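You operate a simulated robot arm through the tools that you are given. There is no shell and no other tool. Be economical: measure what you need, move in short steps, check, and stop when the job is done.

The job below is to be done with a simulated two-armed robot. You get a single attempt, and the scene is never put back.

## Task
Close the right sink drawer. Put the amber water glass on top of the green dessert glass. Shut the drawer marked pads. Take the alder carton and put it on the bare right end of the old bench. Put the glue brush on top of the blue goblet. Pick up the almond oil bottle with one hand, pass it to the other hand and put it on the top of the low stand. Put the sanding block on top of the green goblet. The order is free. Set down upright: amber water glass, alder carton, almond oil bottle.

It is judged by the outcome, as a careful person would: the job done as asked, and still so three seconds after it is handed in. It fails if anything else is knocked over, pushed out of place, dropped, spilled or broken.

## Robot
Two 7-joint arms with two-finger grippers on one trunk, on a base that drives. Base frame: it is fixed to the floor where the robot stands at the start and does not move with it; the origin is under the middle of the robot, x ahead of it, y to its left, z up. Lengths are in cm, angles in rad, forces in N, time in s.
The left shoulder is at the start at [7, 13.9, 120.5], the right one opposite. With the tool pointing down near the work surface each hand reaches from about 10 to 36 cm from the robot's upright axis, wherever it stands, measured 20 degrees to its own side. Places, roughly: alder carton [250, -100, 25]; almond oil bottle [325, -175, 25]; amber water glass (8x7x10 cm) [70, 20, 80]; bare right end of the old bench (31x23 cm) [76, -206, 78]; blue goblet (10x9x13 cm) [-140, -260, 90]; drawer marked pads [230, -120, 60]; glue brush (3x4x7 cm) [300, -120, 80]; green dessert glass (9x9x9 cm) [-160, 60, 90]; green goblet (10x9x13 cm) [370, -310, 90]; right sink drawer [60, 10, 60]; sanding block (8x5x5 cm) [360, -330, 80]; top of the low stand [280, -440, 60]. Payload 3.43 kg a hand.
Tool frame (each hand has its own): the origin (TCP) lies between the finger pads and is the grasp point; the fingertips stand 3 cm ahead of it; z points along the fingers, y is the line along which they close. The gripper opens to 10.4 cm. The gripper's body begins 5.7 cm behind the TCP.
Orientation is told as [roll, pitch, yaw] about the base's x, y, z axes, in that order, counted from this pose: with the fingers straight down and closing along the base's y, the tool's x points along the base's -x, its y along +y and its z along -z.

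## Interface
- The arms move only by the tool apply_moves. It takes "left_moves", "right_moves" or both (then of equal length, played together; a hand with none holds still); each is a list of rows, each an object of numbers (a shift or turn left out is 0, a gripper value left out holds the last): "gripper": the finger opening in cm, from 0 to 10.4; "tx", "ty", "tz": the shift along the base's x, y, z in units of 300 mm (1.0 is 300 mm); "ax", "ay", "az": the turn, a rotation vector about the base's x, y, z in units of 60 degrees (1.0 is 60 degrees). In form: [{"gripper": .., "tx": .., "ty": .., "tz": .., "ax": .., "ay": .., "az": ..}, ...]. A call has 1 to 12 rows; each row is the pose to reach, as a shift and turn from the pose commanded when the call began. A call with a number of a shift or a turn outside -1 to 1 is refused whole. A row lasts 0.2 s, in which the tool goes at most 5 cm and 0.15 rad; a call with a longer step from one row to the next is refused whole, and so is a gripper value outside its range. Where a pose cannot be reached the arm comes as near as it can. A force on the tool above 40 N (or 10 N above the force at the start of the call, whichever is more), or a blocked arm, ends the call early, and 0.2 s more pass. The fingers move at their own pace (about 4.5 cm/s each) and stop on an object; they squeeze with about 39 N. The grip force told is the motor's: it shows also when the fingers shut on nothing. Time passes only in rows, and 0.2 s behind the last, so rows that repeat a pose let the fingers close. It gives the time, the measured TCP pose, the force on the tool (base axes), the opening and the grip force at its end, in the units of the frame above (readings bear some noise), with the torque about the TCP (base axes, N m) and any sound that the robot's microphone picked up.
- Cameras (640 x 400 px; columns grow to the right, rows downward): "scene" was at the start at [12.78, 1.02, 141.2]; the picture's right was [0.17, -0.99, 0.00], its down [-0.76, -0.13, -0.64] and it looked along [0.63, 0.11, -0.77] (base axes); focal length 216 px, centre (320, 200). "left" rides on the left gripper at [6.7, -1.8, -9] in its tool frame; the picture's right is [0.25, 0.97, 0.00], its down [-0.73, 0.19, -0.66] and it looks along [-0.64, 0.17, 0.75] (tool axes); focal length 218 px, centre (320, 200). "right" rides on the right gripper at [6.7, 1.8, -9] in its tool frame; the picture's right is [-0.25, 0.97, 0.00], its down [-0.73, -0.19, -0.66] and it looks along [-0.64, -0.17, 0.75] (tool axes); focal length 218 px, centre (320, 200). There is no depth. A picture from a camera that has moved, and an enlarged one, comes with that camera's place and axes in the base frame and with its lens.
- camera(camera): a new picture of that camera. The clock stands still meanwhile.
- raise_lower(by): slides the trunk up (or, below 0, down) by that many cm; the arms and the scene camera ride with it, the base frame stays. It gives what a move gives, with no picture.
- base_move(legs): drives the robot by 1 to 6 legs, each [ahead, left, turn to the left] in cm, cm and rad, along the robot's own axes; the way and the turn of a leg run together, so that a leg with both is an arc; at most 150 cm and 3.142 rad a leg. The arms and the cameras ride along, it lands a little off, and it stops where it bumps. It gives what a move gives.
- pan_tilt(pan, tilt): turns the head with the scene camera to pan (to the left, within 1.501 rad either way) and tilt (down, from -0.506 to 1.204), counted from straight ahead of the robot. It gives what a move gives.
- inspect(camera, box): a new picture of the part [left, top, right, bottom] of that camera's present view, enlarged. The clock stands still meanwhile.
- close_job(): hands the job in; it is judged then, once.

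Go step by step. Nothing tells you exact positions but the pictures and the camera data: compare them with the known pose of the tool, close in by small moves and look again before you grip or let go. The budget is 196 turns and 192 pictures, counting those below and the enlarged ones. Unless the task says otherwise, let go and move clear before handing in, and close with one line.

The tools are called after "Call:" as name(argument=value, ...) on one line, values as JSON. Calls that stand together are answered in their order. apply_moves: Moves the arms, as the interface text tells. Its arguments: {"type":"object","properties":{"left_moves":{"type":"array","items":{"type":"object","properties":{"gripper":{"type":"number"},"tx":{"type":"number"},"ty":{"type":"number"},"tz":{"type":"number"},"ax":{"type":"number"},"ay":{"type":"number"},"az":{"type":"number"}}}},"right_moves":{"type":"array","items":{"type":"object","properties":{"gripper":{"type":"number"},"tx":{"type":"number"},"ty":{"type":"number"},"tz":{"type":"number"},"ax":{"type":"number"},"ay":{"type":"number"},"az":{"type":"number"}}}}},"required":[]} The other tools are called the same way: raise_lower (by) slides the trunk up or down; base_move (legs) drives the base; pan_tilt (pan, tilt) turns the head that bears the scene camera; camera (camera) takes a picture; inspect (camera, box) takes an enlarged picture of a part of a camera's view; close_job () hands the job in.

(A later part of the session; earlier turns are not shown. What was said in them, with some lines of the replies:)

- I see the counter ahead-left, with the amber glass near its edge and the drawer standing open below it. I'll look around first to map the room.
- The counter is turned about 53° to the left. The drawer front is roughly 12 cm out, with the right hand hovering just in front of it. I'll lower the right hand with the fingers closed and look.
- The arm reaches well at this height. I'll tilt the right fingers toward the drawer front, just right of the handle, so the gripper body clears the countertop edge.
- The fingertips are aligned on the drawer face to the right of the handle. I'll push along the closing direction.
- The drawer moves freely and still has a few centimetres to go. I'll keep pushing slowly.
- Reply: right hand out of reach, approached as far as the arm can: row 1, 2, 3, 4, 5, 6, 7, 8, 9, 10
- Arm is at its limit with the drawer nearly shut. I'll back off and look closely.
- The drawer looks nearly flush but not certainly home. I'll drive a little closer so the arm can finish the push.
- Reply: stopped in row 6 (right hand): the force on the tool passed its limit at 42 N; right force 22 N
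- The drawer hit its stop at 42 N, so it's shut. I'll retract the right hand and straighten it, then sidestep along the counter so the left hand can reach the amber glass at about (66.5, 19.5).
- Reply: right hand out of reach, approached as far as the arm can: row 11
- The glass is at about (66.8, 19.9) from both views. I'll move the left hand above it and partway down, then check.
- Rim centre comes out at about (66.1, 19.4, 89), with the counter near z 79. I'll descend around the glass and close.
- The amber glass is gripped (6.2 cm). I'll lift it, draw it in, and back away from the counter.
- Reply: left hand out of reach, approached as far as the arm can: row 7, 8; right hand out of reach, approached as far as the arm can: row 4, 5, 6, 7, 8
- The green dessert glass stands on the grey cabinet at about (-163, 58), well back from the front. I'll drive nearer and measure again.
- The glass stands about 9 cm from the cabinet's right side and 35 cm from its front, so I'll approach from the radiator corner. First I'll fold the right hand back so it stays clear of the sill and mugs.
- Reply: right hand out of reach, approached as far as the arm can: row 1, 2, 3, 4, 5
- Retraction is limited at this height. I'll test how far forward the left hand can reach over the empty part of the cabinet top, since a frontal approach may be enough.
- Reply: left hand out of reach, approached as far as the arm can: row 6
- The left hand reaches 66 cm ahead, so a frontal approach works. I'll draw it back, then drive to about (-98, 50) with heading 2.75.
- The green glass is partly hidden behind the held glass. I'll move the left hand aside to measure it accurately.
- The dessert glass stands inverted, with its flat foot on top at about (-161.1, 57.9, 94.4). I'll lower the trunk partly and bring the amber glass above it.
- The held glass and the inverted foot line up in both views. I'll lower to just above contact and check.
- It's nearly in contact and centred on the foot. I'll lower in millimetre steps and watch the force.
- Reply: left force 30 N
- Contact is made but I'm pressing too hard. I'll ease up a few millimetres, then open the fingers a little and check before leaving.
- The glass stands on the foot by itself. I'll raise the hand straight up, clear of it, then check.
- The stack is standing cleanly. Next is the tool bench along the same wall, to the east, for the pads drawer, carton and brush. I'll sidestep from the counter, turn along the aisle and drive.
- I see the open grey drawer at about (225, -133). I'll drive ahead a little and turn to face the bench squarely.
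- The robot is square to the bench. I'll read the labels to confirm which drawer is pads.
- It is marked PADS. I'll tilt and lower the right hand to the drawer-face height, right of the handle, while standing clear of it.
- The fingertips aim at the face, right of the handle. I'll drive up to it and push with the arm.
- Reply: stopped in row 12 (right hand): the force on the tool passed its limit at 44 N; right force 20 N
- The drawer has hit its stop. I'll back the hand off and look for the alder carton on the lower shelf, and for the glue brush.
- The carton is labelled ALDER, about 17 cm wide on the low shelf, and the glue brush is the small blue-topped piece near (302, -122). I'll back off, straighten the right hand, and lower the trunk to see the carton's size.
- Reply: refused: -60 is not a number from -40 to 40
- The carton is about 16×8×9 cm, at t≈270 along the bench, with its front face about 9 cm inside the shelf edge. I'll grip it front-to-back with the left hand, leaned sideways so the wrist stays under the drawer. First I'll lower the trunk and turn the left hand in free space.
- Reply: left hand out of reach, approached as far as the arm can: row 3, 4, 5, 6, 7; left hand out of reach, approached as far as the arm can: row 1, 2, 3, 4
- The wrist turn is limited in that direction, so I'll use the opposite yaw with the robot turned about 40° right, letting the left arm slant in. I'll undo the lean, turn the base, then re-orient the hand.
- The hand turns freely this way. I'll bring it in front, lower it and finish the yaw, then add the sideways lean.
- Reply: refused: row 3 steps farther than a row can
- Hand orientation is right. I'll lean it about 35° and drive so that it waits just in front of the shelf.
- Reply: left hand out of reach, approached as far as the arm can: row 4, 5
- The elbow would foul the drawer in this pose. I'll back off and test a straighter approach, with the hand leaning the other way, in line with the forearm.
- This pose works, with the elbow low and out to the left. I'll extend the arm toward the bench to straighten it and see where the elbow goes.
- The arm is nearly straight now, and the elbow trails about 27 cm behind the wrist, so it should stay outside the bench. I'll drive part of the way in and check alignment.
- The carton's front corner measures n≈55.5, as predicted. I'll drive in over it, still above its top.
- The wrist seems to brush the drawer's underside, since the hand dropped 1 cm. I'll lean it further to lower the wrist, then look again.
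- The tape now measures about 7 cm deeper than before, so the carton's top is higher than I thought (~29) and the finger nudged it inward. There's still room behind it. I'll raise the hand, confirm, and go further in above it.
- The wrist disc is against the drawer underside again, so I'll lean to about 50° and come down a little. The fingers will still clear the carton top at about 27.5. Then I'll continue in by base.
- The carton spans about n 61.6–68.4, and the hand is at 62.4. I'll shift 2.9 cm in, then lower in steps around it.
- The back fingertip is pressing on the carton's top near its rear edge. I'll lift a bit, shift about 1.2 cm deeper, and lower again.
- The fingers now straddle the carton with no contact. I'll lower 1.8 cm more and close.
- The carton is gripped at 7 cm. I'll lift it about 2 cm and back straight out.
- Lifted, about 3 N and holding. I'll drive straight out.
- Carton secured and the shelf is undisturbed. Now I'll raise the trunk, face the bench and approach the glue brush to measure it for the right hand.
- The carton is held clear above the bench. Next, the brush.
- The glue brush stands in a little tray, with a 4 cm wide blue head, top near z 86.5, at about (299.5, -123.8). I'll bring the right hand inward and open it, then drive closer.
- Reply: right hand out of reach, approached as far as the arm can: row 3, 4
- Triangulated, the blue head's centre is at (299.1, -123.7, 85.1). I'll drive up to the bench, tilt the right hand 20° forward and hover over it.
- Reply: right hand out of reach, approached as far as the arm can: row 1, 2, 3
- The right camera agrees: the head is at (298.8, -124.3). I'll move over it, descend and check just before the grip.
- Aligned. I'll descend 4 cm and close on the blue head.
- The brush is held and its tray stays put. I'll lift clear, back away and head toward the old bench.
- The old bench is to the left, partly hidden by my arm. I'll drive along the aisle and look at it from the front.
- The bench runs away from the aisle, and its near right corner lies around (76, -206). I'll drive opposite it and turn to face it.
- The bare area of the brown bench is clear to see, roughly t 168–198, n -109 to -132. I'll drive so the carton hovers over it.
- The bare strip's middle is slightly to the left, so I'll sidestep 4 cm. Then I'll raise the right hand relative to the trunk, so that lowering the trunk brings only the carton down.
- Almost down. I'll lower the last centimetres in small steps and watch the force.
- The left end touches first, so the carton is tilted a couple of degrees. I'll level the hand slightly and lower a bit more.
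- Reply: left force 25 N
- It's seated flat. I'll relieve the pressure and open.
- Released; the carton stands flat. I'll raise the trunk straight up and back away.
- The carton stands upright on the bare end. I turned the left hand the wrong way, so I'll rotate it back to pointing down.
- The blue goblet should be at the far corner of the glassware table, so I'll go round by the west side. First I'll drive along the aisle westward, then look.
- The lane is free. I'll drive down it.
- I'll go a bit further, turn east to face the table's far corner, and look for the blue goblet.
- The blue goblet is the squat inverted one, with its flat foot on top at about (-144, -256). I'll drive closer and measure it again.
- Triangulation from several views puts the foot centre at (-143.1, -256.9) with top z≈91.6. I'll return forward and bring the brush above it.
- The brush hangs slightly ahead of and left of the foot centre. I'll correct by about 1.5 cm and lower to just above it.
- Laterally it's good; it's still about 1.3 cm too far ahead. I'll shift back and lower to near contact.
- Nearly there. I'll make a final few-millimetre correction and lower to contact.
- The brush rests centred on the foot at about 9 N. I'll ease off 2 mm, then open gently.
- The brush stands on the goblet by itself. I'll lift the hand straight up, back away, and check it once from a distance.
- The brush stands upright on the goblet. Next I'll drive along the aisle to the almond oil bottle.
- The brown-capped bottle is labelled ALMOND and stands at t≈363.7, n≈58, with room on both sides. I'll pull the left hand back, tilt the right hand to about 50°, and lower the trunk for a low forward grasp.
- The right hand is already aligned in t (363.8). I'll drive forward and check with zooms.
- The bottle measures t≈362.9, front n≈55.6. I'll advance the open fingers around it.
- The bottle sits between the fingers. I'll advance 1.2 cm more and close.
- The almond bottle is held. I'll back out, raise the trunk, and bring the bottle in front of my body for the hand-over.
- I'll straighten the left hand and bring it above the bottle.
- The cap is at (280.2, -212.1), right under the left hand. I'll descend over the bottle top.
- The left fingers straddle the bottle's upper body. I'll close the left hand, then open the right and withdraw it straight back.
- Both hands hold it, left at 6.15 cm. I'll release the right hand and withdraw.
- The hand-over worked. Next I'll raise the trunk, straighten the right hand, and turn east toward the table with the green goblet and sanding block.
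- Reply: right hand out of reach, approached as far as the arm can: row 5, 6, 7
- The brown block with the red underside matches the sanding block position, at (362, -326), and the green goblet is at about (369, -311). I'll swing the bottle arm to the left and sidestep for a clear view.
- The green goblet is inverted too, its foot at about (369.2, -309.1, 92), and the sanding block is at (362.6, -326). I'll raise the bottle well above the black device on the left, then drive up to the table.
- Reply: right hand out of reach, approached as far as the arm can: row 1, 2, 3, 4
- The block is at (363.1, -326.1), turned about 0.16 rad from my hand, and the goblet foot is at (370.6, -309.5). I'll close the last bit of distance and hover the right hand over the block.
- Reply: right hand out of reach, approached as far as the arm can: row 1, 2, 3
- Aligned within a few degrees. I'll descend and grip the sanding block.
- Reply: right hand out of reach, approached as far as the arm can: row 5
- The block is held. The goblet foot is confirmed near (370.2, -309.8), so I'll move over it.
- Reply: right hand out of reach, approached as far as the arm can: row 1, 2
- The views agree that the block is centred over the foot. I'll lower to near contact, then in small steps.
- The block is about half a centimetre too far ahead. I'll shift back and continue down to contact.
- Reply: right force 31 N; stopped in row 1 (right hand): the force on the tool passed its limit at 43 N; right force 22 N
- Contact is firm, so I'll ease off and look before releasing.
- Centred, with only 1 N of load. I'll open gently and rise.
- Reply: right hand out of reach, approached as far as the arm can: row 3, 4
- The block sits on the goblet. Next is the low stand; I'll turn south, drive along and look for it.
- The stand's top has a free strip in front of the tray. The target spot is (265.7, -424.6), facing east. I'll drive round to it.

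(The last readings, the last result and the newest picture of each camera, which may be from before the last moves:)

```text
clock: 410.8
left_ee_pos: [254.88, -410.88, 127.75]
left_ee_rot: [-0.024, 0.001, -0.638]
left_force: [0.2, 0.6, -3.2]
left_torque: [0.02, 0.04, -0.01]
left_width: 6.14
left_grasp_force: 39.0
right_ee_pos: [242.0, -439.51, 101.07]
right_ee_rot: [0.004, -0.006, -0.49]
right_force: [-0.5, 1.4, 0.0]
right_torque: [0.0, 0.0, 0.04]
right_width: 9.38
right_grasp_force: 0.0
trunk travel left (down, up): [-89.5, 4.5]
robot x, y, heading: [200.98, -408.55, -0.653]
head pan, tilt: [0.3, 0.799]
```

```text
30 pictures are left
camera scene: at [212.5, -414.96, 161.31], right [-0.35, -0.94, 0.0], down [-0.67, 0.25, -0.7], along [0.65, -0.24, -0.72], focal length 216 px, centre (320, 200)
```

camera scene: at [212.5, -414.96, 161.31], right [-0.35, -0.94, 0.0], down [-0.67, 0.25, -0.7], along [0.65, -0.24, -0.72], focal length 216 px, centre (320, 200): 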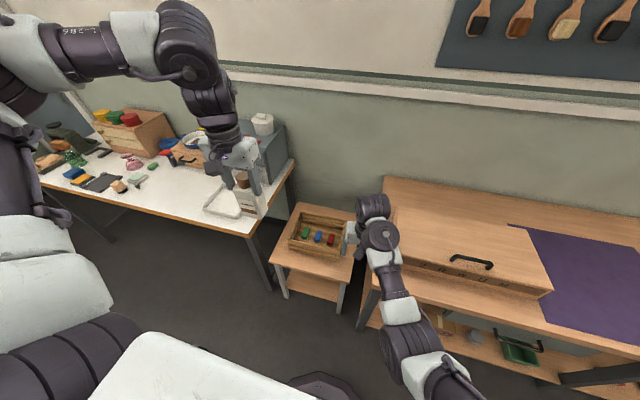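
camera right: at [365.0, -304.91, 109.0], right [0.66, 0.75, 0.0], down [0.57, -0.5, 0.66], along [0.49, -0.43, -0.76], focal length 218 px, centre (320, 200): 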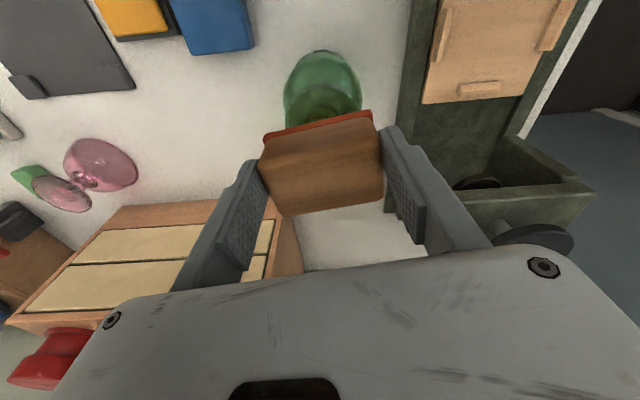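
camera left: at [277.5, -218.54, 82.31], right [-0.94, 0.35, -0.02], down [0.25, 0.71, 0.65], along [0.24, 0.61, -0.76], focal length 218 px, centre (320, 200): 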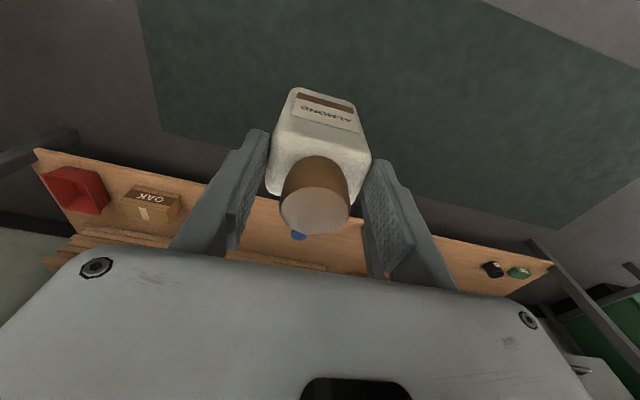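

I'm in front of the stand. I'll pull the empty right hand back, lower the trunk partway, and drive a bit closer.

Call:
apply_moves(right_moves=[{"tx": -0.06, "ty": 0.04, "tz": -0.12}, {"tx": -0.16, "ty": 0.11, "tz": -0.22}, {"tx": -0.27, "ty": 0.19, "tz": -0.3}, {"tx": -0.38, "ty": 0.27, "tz": -0.36}, {"tx": -0.48, "ty": 0.34, "tz": -0.4}])

Call:
raise_lower(by=-30)

Call:
base_move(legs=[[10, -2, 0.02]])

Call:
camera(camera="left")

Call:
camera(camera="scene")

```text
clock: 412.0
left_ee_pos: [254.58, -410.73, 127.83]
left_ee_rot: [-0.023, -0.003, -0.638]
left_force: [-0.9, 0.2, -2.9]
left_torque: [0.03, 0.03, 0.02]
left_width: 6.14
left_grasp_force: 38.7
right_ee_pos: [227.39, -429.19, 89.1]
right_ee_rot: [0.003, -0.007, -0.487]
right_force: [-0.8, 0.1, 0.4]
right_torque: [-0.01, 0.0, 0.03]
right_width: 9.4
right_grasp_force: 0.0
trunk travel left (down, up): [-89.5, 4.5]
robot x, y, heading: [200.8, -408.48, -0.656]
head pan, tilt: [0.3, 0.799]
```

```text
clock: 415.0
left_ee_pos: [254.63, -410.79, 97.71]
left_ee_rot: [-0.024, -0.003, -0.638]
left_force: [-0.3, 0.6, -2.6]
left_torque: [0.04, 0.04, -0.01]
left_width: 6.13
left_grasp_force: 38.9
right_ee_pos: [227.49, -429.1, 59.04]
right_ee_rot: [0.002, -0.005, -0.489]
right_force: [-0.2, 0.5, -0.8]
right_torque: [0.0, -0.03, -0.03]
right_width: 9.41
right_grasp_force: 0.1
trunk travel left (down, up): [-59.5, 34.5]
robot x, y, heading: [200.25, -408.87, -0.658]
head pan, tilt: [0.3, 0.799]
```

```text
clock: 416.2
left_ee_pos: [261.58, -417.22, 97.63]
left_ee_rot: [-0.025, -0.002, -0.621]
left_force: [0.0, 0.2, -1.9]
left_torque: [0.06, 0.09, 0.02]
left_width: 6.1
left_grasp_force: 38.9
right_ee_pos: [234.72, -436.39, 58.91]
right_ee_rot: [0.002, -0.006, -0.47]
right_force: [0.5, 0.0, -0.5]
right_torque: [0.02, 0.0, 0.0]
right_width: 9.41
right_grasp_force: 0.1
trunk travel left (down, up): [-59.5, 34.5]
robot x, y, heading: [207.57, -416.42, -0.634]
head pan, tilt: [0.3, 0.799]
```

```text
29 pictures are left
camera left: at [255.2, -414.74, 106.69], right [0.36, 0.93, -0.02], down [0.71, -0.26, 0.65], along [0.6, -0.25, -0.76], focal length 218 px, centre (320, 200)
```

left: 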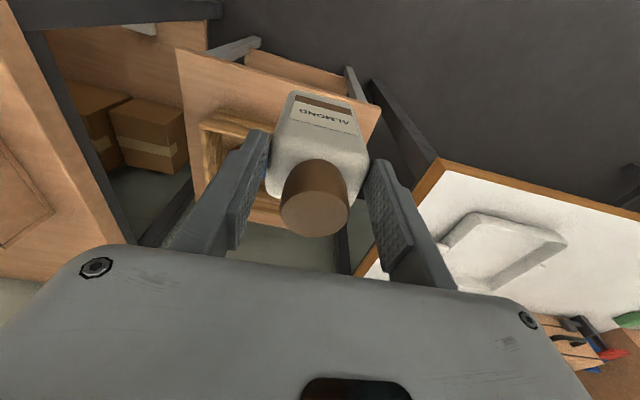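

```text
28 pictures are left
camera scene: at [219.31, -422.31, 131.32], right [-0.33, -0.94, 0.0], down [-0.68, 0.24, -0.7], along [0.66, -0.23, -0.72], focal length 216 px, centre (320, 200)
```

scene: 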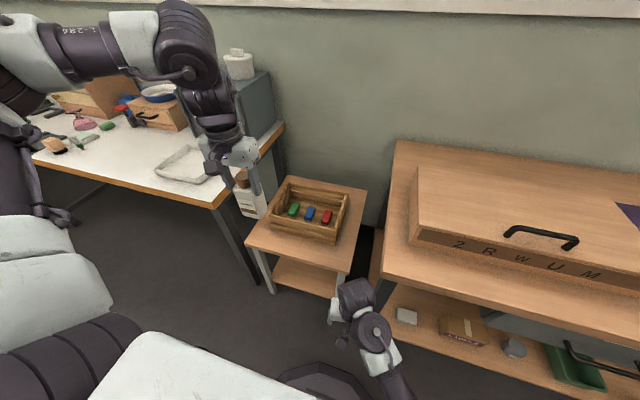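

Call:
inspect(camera="scene", box=[220, 160, 380, 280])

```text
3.33 times, centred on (300, 220) of scene
camera zoom: at [219.31, -422.31, 131.32], right [-0.33, -0.94, 0.0], down [-0.68, 0.24, -0.7], along [0.66, -0.23, -0.72], focal length 722 px, centre (387, 133)
```

zoom: 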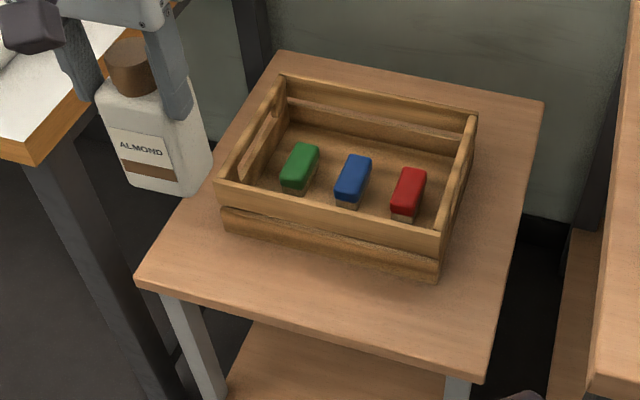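

The free strip's centre is at t≈466, n≈-189, i.e. (264.6, -427.4). I'll move over it and descend near the top.

Call:
apply_moves(left_moves=[{"tx": 0.03, "ty": -0.11}, {"tx": 0.06, "ty": -0.22}, {"tx": 0.1, "ty": -0.34}, {"tx": 0.1, "ty": -0.34, "tz": -0.15}, {"tx": 0.1, "ty": -0.34, "tz": -0.3}, {"tx": 0.1, "ty": -0.34, "tz": -0.45}, {"tx": 0.1, "ty": -0.34, "tz": -0.6}, {"tx": 0.1, "ty": -0.34, "tz": -0.72}])

Call:
inspect(camera="scene", box=[220, 160, 380, 280])

Call:
camera(camera="left")

```text
clock: 418.0
left_ee_pos: [264.73, -427.51, 76.16]
left_ee_rot: [-0.025, 0.001, -0.618]
left_force: [1.4, -0.3, -2.6]
left_torque: [0.02, 0.06, 0.02]
left_width: 6.16
left_grasp_force: 38.8
right_ee_pos: [234.68, -436.32, 58.93]
right_ee_rot: [0.002, -0.005, -0.469]
right_force: [-0.6, 0.2, 0.1]
right_torque: [0.01, 0.0, 0.02]
right_width: 9.4
right_grasp_force: 0.1
trunk travel left (down, up): [-59.5, 34.5]
robot x, y, heading: [207.66, -416.57, -0.635]
head pan, tilt: [0.3, 0.799]
```

```text
3.33 times, centred on (300, 220) of scene
camera zoom: at [219.36, -422.3, 131.32], right [-0.33, -0.94, 0.0], down [-0.68, 0.24, -0.7], along [0.66, -0.23, -0.72], focal length 722 px, centre (387, 133)
```

zoom: 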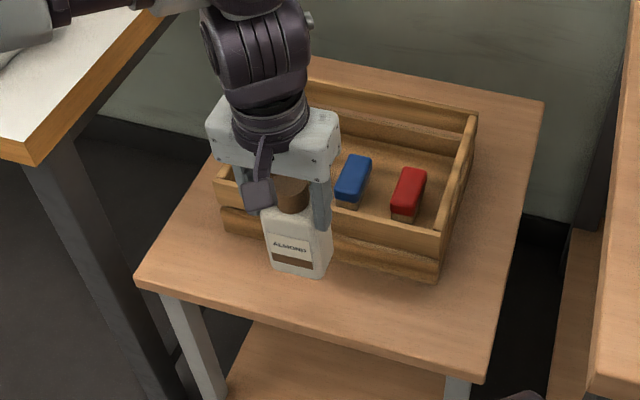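

```text
25 pictures are left
camera left: at [258.25, -424.87, 85.05], right [0.36, 0.93, -0.02], down [0.71, -0.26, 0.65], along [0.6, -0.25, -0.76], focal length 218 px, centre (320, 200)
```

left: 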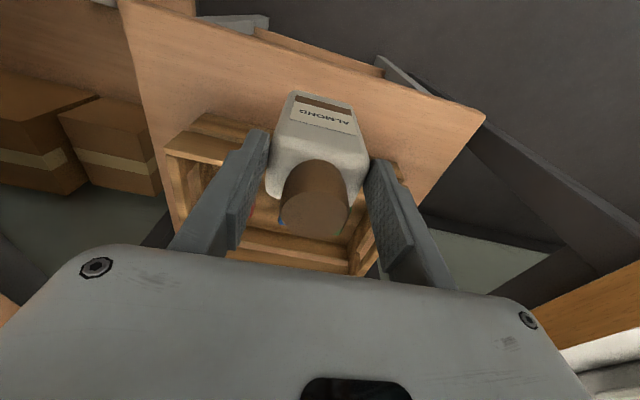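

The bottle is over the free strip. I'll lower it slowly to contact.

Call:
apply_moves(left_moves=[{"tz": -0.05}, {"tz": -0.1}, {"tz": -0.125}])

Call:
apply_moves(left_moves=[{"tz": -0.01}, {"tz": -0.02}, {"tz": -0.03}])

Call:
inspect(camera="scene", box=[240, 180, 340, 255])

```text
clock: 418.8
left_ee_pos: [264.5, -427.43, 72.37]
left_ee_rot: [-0.024, -0.002, -0.618]
left_force: [0.5, -0.4, -3.5]
left_torque: [0.05, 0.01, 0.02]
left_width: 6.15
left_grasp_force: 38.7
right_ee_pos: [234.7, -436.35, 59.03]
right_ee_rot: [0.003, -0.005, -0.467]
right_force: [-1.1, -0.1, -0.1]
right_torque: [-0.02, -0.02, -0.01]
right_width: 9.39
right_grasp_force: 0.0
trunk travel left (down, up): [-59.5, 34.5]
robot x, y, heading: [207.25, -416.3, -0.635]
head pan, tilt: [0.3, 0.799]
```

```text
clock: 419.6
left_ee_pos: [264.44, -427.47, 71.44]
left_ee_rot: [-0.025, -0.002, -0.621]
left_force: [-0.1, 0.0, -2.7]
left_torque: [0.01, 0.02, 0.01]
left_width: 6.14
left_grasp_force: 39.1
right_ee_pos: [234.58, -436.29, 58.97]
right_ee_rot: [0.001, -0.006, -0.468]
right_force: [0.6, 0.1, 0.1]
right_torque: [0.03, 0.0, -0.02]
right_width: 9.4
right_grasp_force: 0.0
trunk travel left (down, up): [-59.5, 34.5]
robot x, y, heading: [207.28, -416.23, -0.636]
head pan, tilt: [0.3, 0.799]
```

```text
5.33 times, centred on (290, 218) of scene
camera zoom: at [219.3, -422.29, 131.32], right [-0.33, -0.94, 0.0], down [-0.68, 0.24, -0.7], along [0.66, -0.23, -0.72], focal length 1155 px, centre (480, 107)
```

zoom: 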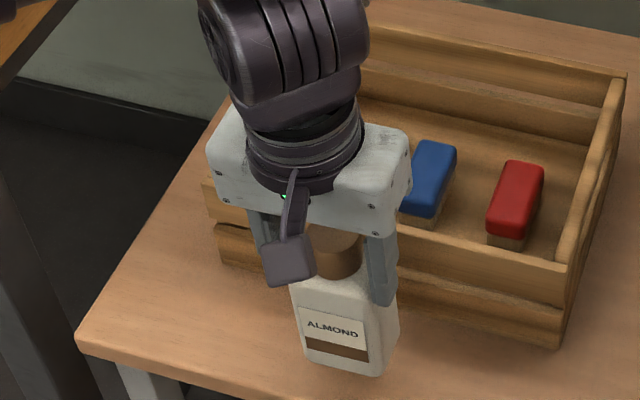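

Call:
apply_moves(left_moves=[{"tz": -0.008}, {"tz": -0.016}, {"tz": -0.022}])

Call:
apply_moves(left_moves=[{"tz": -0.006}, {"tz": -0.012}])

```text
clock: 420.4
left_ee_pos: [264.63, -427.44, 70.72]
left_ee_rot: [-0.025, -0.001, -0.619]
left_force: [-0.2, 0.4, -2.5]
left_torque: [0.0, 0.03, -0.02]
left_width: 6.14
left_grasp_force: 38.7
right_ee_pos: [234.61, -436.15, 59.12]
right_ee_rot: [0.004, -0.005, -0.468]
right_force: [-0.2, 0.1, 0.4]
right_torque: [-0.03, 0.0, -0.02]
right_width: 9.41
right_grasp_force: 0.0
trunk travel left (down, up): [-59.5, 34.5]
robot x, y, heading: [207.17, -416.64, -0.631]
head pan, tilt: [0.3, 0.799]
```

```text
clock: 421.0
left_ee_pos: [264.58, -427.53, 70.38]
left_ee_rot: [-0.023, -0.002, -0.62]
left_force: [-0.4, -0.7, -2.6]
left_torque: [0.04, 0.03, 0.02]
left_width: 6.13
left_grasp_force: 39.3
right_ee_pos: [234.69, -436.26, 58.98]
right_ee_rot: [0.002, -0.006, -0.467]
right_force: [-1.0, 0.5, -0.7]
right_torque: [-0.01, -0.02, 0.01]
right_width: 9.4
right_grasp_force: 0.0
trunk travel left (down, up): [-59.5, 34.5]
robot x, y, heading: [207.65, -416.37, -0.631]
head pan, tilt: [0.3, 0.799]
```

Call:
inspect(camera="scene", box=[250, 210, 350, 285])

```text
5.33 times, centred on (300, 248) of scene
camera zoom: at [219.29, -422.28, 131.32], right [-0.33, -0.94, 0.0], down [-0.68, 0.24, -0.7], along [0.66, -0.23, -0.72], focal length 1155 px, centre (427, -53)
```

zoom: 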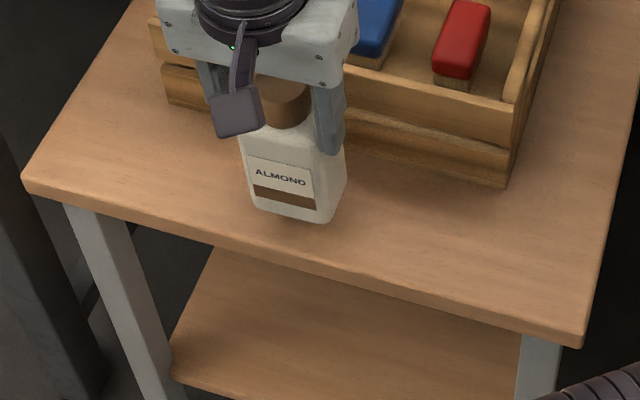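

It's still slightly above; the stand top is a bit lower than 60. I'll shift 1 cm inward and keep lowering in small steps.

Call:
apply_moves(left_moves=[{"tx": 0.027, "ty": -0.02, "tz": -0.01}, {"tx": 0.027, "ty": -0.02, "tz": -0.02}, {"tx": 0.027, "ty": -0.02, "tz": -0.03}])

Call:
apply_moves(left_moves=[{"tz": -0.008}, {"tz": -0.016}])

Call:
apply_moves(left_moves=[{"tz": -0.008}, {"tz": -0.014}])

```text
clock: 421.8
left_ee_pos: [265.37, -428.02, 69.53]
left_ee_rot: [-0.025, -0.001, -0.62]
left_force: [-0.3, 1.0, -2.5]
left_torque: [0.01, 0.01, -0.01]
left_width: 6.15
left_grasp_force: 39.3
right_ee_pos: [234.7, -436.28, 59.09]
right_ee_rot: [0.001, -0.004, -0.468]
right_force: [0.8, 0.3, -0.6]
right_torque: [-0.01, 0.0, 0.04]
right_width: 9.38
right_grasp_force: 0.1
trunk travel left (down, up): [-59.5, 34.5]
robot x, y, heading: [207.83, -416.1, -0.637]
head pan, tilt: [0.3, 0.799]
```

```text
clock: 422.4
left_ee_pos: [265.38, -428.15, 69.11]
left_ee_rot: [-0.025, -0.001, -0.617]
left_force: [-0.2, -0.3, -3.1]
left_torque: [0.03, 0.02, 0.01]
left_width: 6.13
left_grasp_force: 38.8
right_ee_pos: [234.72, -436.31, 59.15]
right_ee_rot: [0.003, -0.005, -0.47]
right_force: [0.8, 0.3, 0.3]
right_torque: [0.01, 0.04, 0.0]
right_width: 9.4
right_grasp_force: 0.1
trunk travel left (down, up): [-59.5, 34.5]
robot x, y, heading: [207.25, -416.43, -0.636]
head pan, tilt: [0.3, 0.799]
```

```text
clock: 423.0
left_ee_pos: [265.33, -428.02, 68.69]
left_ee_rot: [-0.023, -0.001, -0.621]
left_force: [0.8, 0.4, -3.0]
left_torque: [0.01, 0.06, -0.02]
left_width: 6.15
left_grasp_force: 39.8
right_ee_pos: [234.71, -436.3, 58.96]
right_ee_rot: [0.003, -0.006, -0.467]
right_force: [0.7, 0.5, -0.1]
right_torque: [-0.01, 0.01, -0.01]
right_width: 9.39
right_grasp_force: 0.1
trunk travel left (down, up): [-59.5, 34.5]
robot x, y, heading: [207.56, -416.25, -0.634]
head pan, tilt: [0.3, 0.799]
```

Call:
apply_moves(left_moves=[{"tz": -0.008}, {"tz": -0.016}])

Call:
apply_moves(left_moves=[{"tz": -0.008}, {"tz": -0.016}])

Call:
apply_moves(left_moves=[{"tz": -0.006}, {"tz": -0.012}])

Call:
inspect(camera="scene", box=[250, 210, 350, 285])

```text
clock: 423.6
left_ee_pos: [265.35, -428.06, 68.3]
left_ee_rot: [-0.024, -0.003, -0.617]
left_force: [-0.6, 0.9, 4.1]
left_torque: [0.16, -0.17, 0.0]
left_width: 6.15
left_grasp_force: 39.2
right_ee_pos: [234.64, -436.28, 59.07]
right_ee_rot: [0.002, -0.005, -0.467]
right_force: [0.3, 0.7, -0.9]
right_torque: [0.0, 0.0, -0.02]
right_width: 9.41
right_grasp_force: 0.0
trunk travel left (down, up): [-59.5, 34.5]
robot x, y, heading: [207.5, -416.36, -0.634]
head pan, tilt: [0.3, 0.799]
```

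```text
clock: 424.2
left_ee_pos: [265.18, -428.24, 68.11]
left_ee_rot: [-0.026, -0.011, -0.619]
left_force: [-2.3, 0.7, 30.2]
left_torque: [0.98, -0.03, 0.05]
left_width: 6.15
left_grasp_force: 38.9
right_ee_pos: [234.52, -436.21, 59.23]
right_ee_rot: [0.003, -0.008, -0.468]
right_force: [0.9, -0.7, -0.5]
right_torque: [-0.05, 0.0, -0.01]
right_width: 9.41
right_grasp_force: 0.1
trunk travel left (down, up): [-59.5, 34.5]
robot x, y, heading: [207.46, -416.21, -0.639]
head pan, tilt: [0.3, 0.799]
```

```text
clock: 424.6
left_ee_pos: [265.33, -428.23, 68.0]
left_ee_rot: [-0.029, -0.01, -0.62]
left_force: [-5.7, 3.7, 24.3]
left_torque: [1.07, 0.4, 0.18]
left_width: 6.18
left_grasp_force: 39.4
right_ee_pos: [234.6, -436.39, 59.09]
right_ee_rot: [0.002, -0.008, -0.469]
right_force: [0.8, -0.3, 0.7]
right_torque: [0.0, 0.04, -0.03]
right_width: 9.4
right_grasp_force: 0.0
trunk travel left (down, up): [-59.5, 34.5]
robot x, y, heading: [207.32, -416.19, -0.636]
head pan, tilt: [0.3, 0.799]
stopped in row 2 (left hand): the force on the tool passed its limit at 42 N (the readings are from after the stop); the commanded pose is now the measured one
```

```text
5.33 times, centred on (300, 248) of scene
camera zoom: at [218.94, -422.19, 131.35], right [-0.33, -0.94, 0.0], down [-0.68, 0.23, -0.7], along [0.66, -0.23, -0.72], focal length 1155 px, centre (427, -53)
```

zoom: 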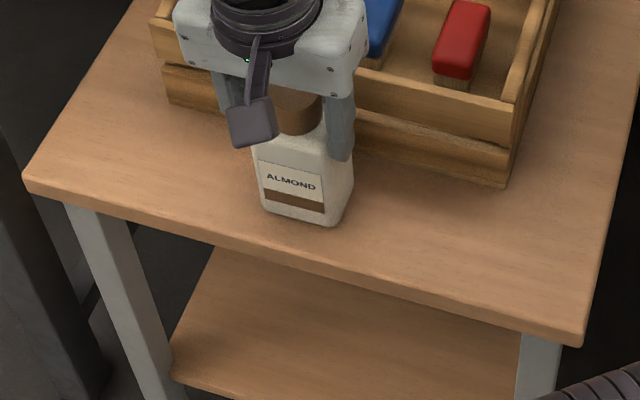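

It's in contact. I'll ease off, open gently and rise straight up.

Call:
apply_moves(left_moves=[{"tz": 0.006}, {"tz": 0.009}, {"tz": 0.009}])

Call:
apply_moves(left_moves=[{"gripper": 6.6}, {"gripper": 7.2}, {"gripper": 8}, {"gripper": 9}, {"gripper": 9.6}, {"gripper": 9.6}])

Call:
apply_moves(left_moves=[{"tz": 0.05}, {"tz": 0.13}, {"tz": 0.26}, {"tz": 0.4}, {"tz": 0.55}, {"tz": 0.7}])

Call:
base_move(legs=[[-25, 0, 0]])

Call:
inspect(camera="scene", box=[220, 120, 380, 220])

```text
clock: 425.4
left_ee_pos: [265.48, -428.22, 68.12]
left_ee_rot: [-0.028, -0.008, -0.619]
left_force: [-1.7, -2.2, 8.7]
left_torque: [-0.25, -0.31, -0.1]
left_width: 6.16
left_grasp_force: 39.0
right_ee_pos: [234.52, -436.29, 59.06]
right_ee_rot: [0.004, -0.008, -0.467]
right_force: [-0.9, 0.3, -0.2]
right_torque: [-0.02, 0.01, -0.02]
right_width: 9.39
right_grasp_force: 0.1
trunk travel left (down, up): [-59.5, 34.5]
robot x, y, heading: [207.85, -416.61, -0.639]
head pan, tilt: [0.3, 0.799]
```

```text
clock: 426.8
left_ee_pos: [265.47, -428.35, 68.03]
left_ee_rot: [-0.026, -0.006, -0.62]
left_force: [0.2, -0.4, 0.4]
left_torque: [0.02, -0.03, 0.0]
left_width: 9.61
left_grasp_force: 0.0
right_ee_pos: [234.64, -436.34, 59.07]
right_ee_rot: [0.003, -0.006, -0.467]
right_force: [-0.4, -0.1, 0.5]
right_torque: [-0.03, -0.01, 0.03]
right_width: 9.4
right_grasp_force: 0.1
trunk travel left (down, up): [-59.5, 34.5]
robot x, y, heading: [207.8, -416.33, -0.637]
head pan, tilt: [0.3, 0.799]
```

```text
clock: 428.2
left_ee_pos: [265.28, -428.33, 89.04]
left_ee_rot: [-0.026, -0.006, -0.62]
left_force: [0.2, 0.1, -0.3]
left_torque: [0.01, -0.01, -0.01]
left_width: 9.59
left_grasp_force: 0.1
right_ee_pos: [234.73, -436.38, 59.1]
right_ee_rot: [0.004, -0.007, -0.468]
right_force: [0.3, -0.5, 0.7]
right_torque: [0.01, -0.03, -0.01]
right_width: 9.4
right_grasp_force: 0.0
trunk travel left (down, up): [-59.5, 34.5]
robot x, y, heading: [207.22, -416.1, -0.639]
head pan, tilt: [0.3, 0.799]
```

```text
clock: 430.0
left_ee_pos: [245.23, -413.37, 88.99]
left_ee_rot: [-0.025, -0.007, -0.615]
left_force: [0.3, -0.4, 0.2]
left_torque: [0.01, -0.02, -0.01]
left_width: 9.59
left_grasp_force: 0.1
right_ee_pos: [214.51, -421.37, 59.06]
right_ee_rot: [0.001, -0.006, -0.465]
right_force: [-0.4, 0.4, 0.1]
right_torque: [-0.03, 0.0, -0.04]
right_width: 9.42
right_grasp_force: 0.0
trunk travel left (down, up): [-59.5, 34.5]
robot x, y, heading: [187.45, -401.53, -0.636]
head pan, tilt: [0.3, 0.799]
```

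```text
4.00 times, centred on (300, 170) of scene
camera zoom: at [199.03, -407.37, 131.33], right [-0.33, -0.95, 0.0], down [-0.68, 0.23, -0.7], along [0.66, -0.23, -0.72], focal length 866 px, centre (400, 320)
```

zoom: 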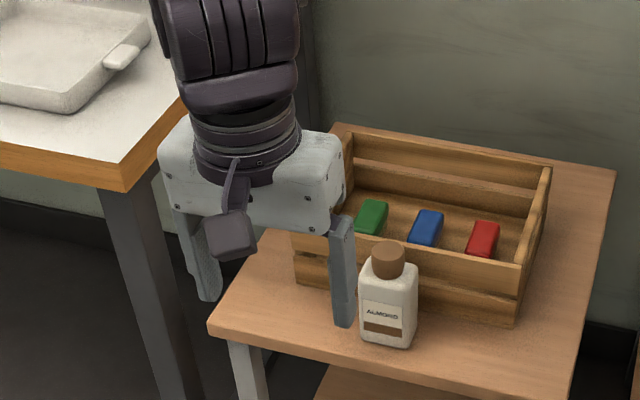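

The bottle stands upright on the stand. Before handing in, I'll check the sanding block and the pads drawer from the aisle.

Call:
base_move(legs=[[-20, 0, 0], [0, 0, 1.576], [110, 0, 0]])

Call:
pan_tilt(pan=-1.1, tilt=0.3)

Call:
camera(camera="scene")

Call:
pan_tilt(pan=0.4, tilt=0.3)

Call:
camera(camera="scene")

```text
clock: 440.7
left_ee_pos: [247.08, -241.91, 89.17]
left_ee_rot: [-0.024, -0.007, 0.964]
left_force: [-0.3, 0.0, 0.4]
left_torque: [0.01, -0.03, -0.01]
left_width: 9.6
left_grasp_force: 0.0
right_ee_pos: [255.4, -272.66, 59.08]
right_ee_rot: [0.002, -0.004, 1.113]
right_force: [-0.8, -0.6, -0.2]
right_torque: [0.0, 0.02, 0.0]
right_width: 9.42
right_grasp_force: 0.0
trunk travel left (down, up): [-59.5, 34.5]
robot x, y, heading: [235.65, -300.27, 0.943]
head pan, tilt: [0.3, 0.799]
```

```text
clock: 442.3
left_ee_pos: [247.21, -241.97, 89.04]
left_ee_rot: [-0.027, -0.006, 0.962]
left_force: [-0.2, -0.3, -0.6]
left_torque: [-0.02, -0.03, 0.01]
left_width: 9.61
left_grasp_force: 0.0
right_ee_pos: [255.4, -272.62, 59.01]
right_ee_rot: [0.002, -0.005, 1.114]
right_force: [-0.2, 0.1, 0.3]
right_torque: [-0.02, 0.05, -0.01]
right_width: 9.4
right_grasp_force: 0.1
trunk travel left (down, up): [-59.5, 34.5]
robot x, y, heading: [235.77, -299.63, 0.949]
head pan, tilt: [-1.1, 0.3]
```

```text
20 pictures are left
camera scene: at [248.09, -297.71, 135.76], right [-0.15, -0.99, 0.0], down [-0.29, 0.04, -0.96], along [0.94, -0.14, -0.3], focal length 216 px, centre (320, 200)
```

scene: 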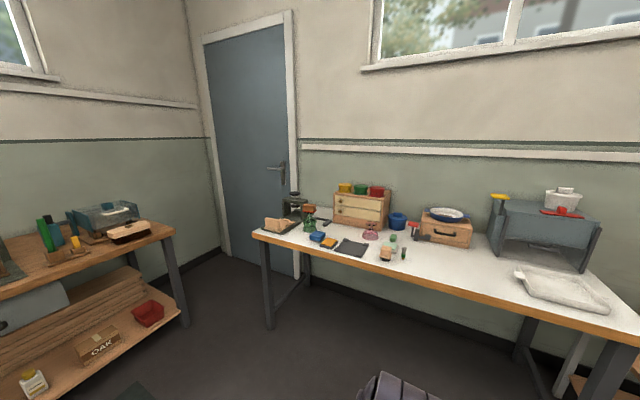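

```text
clock: 443.9
left_ee_pos: [247.06, -241.82, 89.14]
left_ee_rot: [-0.024, -0.007, 0.965]
left_force: [-0.2, 0.2, -1.5]
left_torque: [0.0, 0.02, 0.03]
left_width: 9.6
left_grasp_force: 0.1
right_ee_pos: [255.47, -272.55, 58.98]
right_ee_rot: [0.001, -0.005, 1.114]
right_force: [-0.7, -0.4, 0.2]
right_torque: [0.03, 0.0, -0.01]
right_width: 9.41
right_grasp_force: 0.0
trunk travel left (down, up): [-59.5, 34.5]
robot x, y, heading: [235.78, -300.05, 0.948]
head pan, tilt: [0.4, 0.3]
```

```text
19 pictures are left
camera scene: at [240.94, -287.2, 135.76], right [0.97, -0.22, 0.0], down [-0.07, -0.29, -0.96], along [0.21, 0.93, -0.3], focal length 216 px, centre (320, 200)
```

scene: 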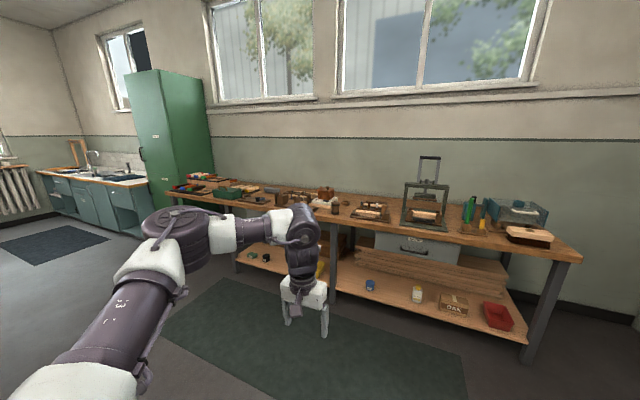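

Call:
base_move(legs=[[35, 0, 0], [0, 80, 0]])

Call:
pan_tilt(pan=-0.2, tilt=0.4)

Call:
camera(camera="scene")

Call:
pan_tilt(pan=-1.3, tilt=0.25)

Call:
inspect(camera="scene", box=[240, 150, 400, 250])

Call:
pan_tilt(pan=1.2, tilt=0.25)

Call:
camera(camera="scene")

```text
clock: 450.0
left_ee_pos: [203.62, -166.84, 89.15]
left_ee_rot: [-0.025, -0.007, 0.958]
left_force: [-1.4, 0.0, 0.8]
left_torque: [0.0, 0.0, 0.01]
left_width: 9.6
left_grasp_force: 0.1
right_ee_pos: [211.76, -197.53, 58.97]
right_ee_rot: [0.003, -0.006, 1.108]
right_force: [0.1, 0.6, 0.2]
right_torque: [0.02, 0.03, 0.01]
right_width: 9.39
right_grasp_force: 0.0
trunk travel left (down, up): [-59.5, 34.5]
robot x, y, heading: [191.92, -224.88, 0.945]
head pan, tilt: [0.4, 0.3]
```

```text
clock: 451.0
left_ee_pos: [203.68, -166.68, 89.14]
left_ee_rot: [-0.025, -0.006, 0.958]
left_force: [0.0, -0.4, 0.7]
left_torque: [-0.01, -0.02, 0.01]
left_width: 9.61
left_grasp_force: 0.0
right_ee_pos: [211.69, -197.58, 59.11]
right_ee_rot: [0.002, -0.005, 1.108]
right_force: [-0.4, 0.3, 0.6]
right_torque: [-0.01, 0.0, -0.01]
right_width: 9.4
right_grasp_force: 0.1
trunk travel left (down, up): [-59.5, 34.5]
robot x, y, heading: [191.89, -224.66, 0.948]
head pan, tilt: [-0.201, 0.4]
```

```text
18 pictures are left
camera scene: at [201.94, -214.82, 134.84], right [0.68, -0.74, 0.0], down [-0.29, -0.26, -0.92], along [0.68, 0.62, -0.39], focal length 216 px, centre (320, 200)
```

scene: 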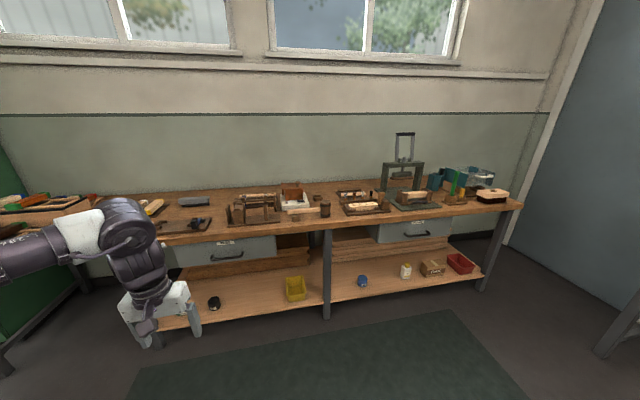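

```text
clock: 452.4
left_ee_pos: [203.5, -166.66, 89.05]
left_ee_rot: [-0.027, -0.007, 0.959]
left_force: [0.6, 1.1, 0.5]
left_torque: [-0.03, -0.01, 0.02]
left_width: 9.61
left_grasp_force: 0.1
right_ee_pos: [211.79, -197.38, 59.02]
right_ee_rot: [0.001, -0.006, 1.108]
right_force: [0.1, 0.0, 0.0]
right_torque: [0.01, 0.01, 0.04]
right_width: 9.39
right_grasp_force: 0.1
trunk travel left (down, up): [-59.5, 34.5]
robot x, y, heading: [192.25, -224.48, 0.94]
head pan, tilt: [-1.3, 0.25]
```

```text
4.00 times, centred on (320, 200) of scene
camera zoom: at [203.87, -224.35, 136.23], right [-0.35, -0.94, 0.0], down [-0.23, 0.09, -0.97], along [0.91, -0.34, -0.25], focal length 866 px, centre (320, 200)
```

zoom: 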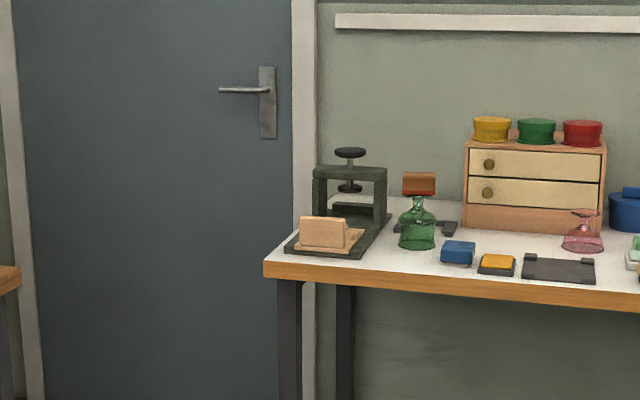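

```text
clock: 454.6
left_ee_pos: [203.67, -166.73, 89.13]
left_ee_rot: [-0.026, -0.007, 0.959]
left_force: [-0.1, -0.9, -0.4]
left_torque: [0.01, 0.02, 0.02]
left_width: 9.59
left_grasp_force: 0.1
right_ee_pos: [211.86, -197.45, 59.05]
right_ee_rot: [0.003, -0.005, 1.108]
right_force: [-0.1, 0.6, 0.1]
right_torque: [0.0, -0.01, 0.0]
right_width: 9.39
right_grasp_force: 0.1
trunk travel left (down, up): [-59.5, 34.5]
robot x, y, heading: [192.08, -224.8, 0.941]
head pan, tilt: [1.201, 0.25]
```

```text
16 pictures are left
camera scene: at [190.07, -213.22, 136.23], right [0.84, 0.54, 0.0], down [0.13, -0.21, -0.97], along [-0.52, 0.82, -0.25], focal length 216 px, centre (320, 200)
```

scene: 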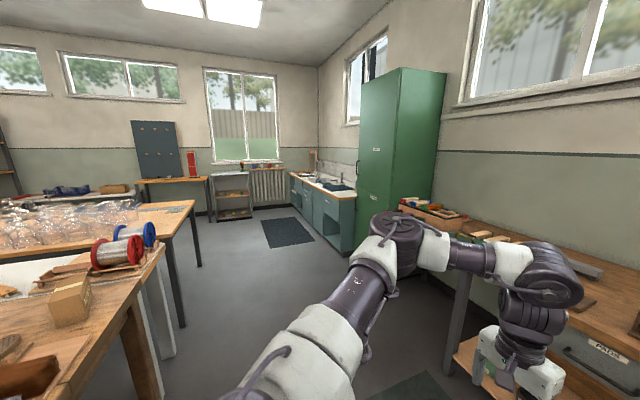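

Call:
inspect(camera="scene", box=[270, 160, 350, 260])

Call:
pan_tilt(pan=0.2, tilt=0.6)

Call:
inspect(camera="scene", box=[240, 130, 480, 280])

```text
4.00 times, centred on (310, 210) of scene
camera zoom: at [190.07, -213.22, 136.23], right [0.84, 0.54, 0.0], down [0.13, -0.21, -0.97], along [-0.52, 0.82, -0.25], focal length 866 px, centre (360, 160)
```

zoom: 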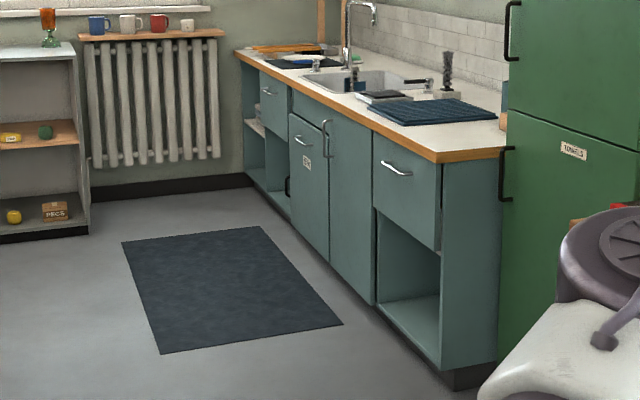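

```text
clock: 455.9
left_ee_pos: [203.65, -166.72, 89.15]
left_ee_rot: [-0.028, -0.007, 0.958]
left_force: [0.7, 0.1, 0.7]
left_torque: [0.0, -0.01, 0.02]
left_width: 9.6
left_grasp_force: 0.0
right_ee_pos: [211.71, -197.43, 59.05]
right_ee_rot: [0.002, -0.005, 1.109]
right_force: [0.4, -0.3, -0.2]
right_torque: [0.02, -0.02, 0.02]
right_width: 9.41
right_grasp_force: 0.1
trunk travel left (down, up): [-59.5, 34.5]
robot x, y, heading: [191.94, -224.81, 0.937]
head pan, tilt: [0.201, 0.6]
```

```text
2.67 times, centred on (360, 205) of scene
camera zoom: at [198.78, -213.04, 133.01], right [0.91, -0.41, 0.0], down [-0.23, -0.51, -0.83], along [0.34, 0.75, -0.56], focal length 577 px, centre (213, 187)
```

zoom: 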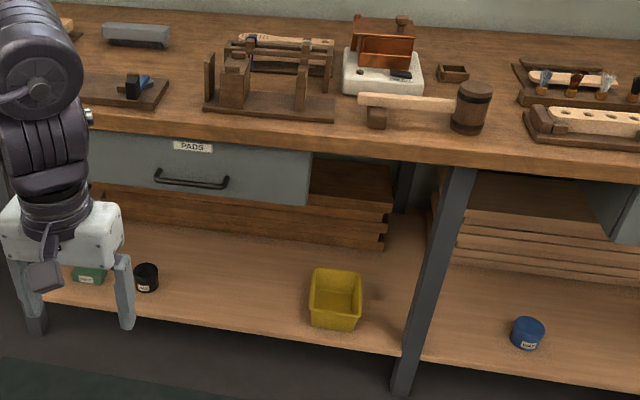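

Both drawers look shut, the glass stack and the sanding block are standing, and the carton, brush and bottle are all in place. I'm handing in.

Call:
close_job()

```text
The job is handed in.
```

All seven tasks are done and the job is handed in. Both drawers are shut, and the amber glass, alder carton, glue brush, almond oil bottle (passed from the right hand to the left) and sanding block are where you asked, with nothing else disturbed that I could see.
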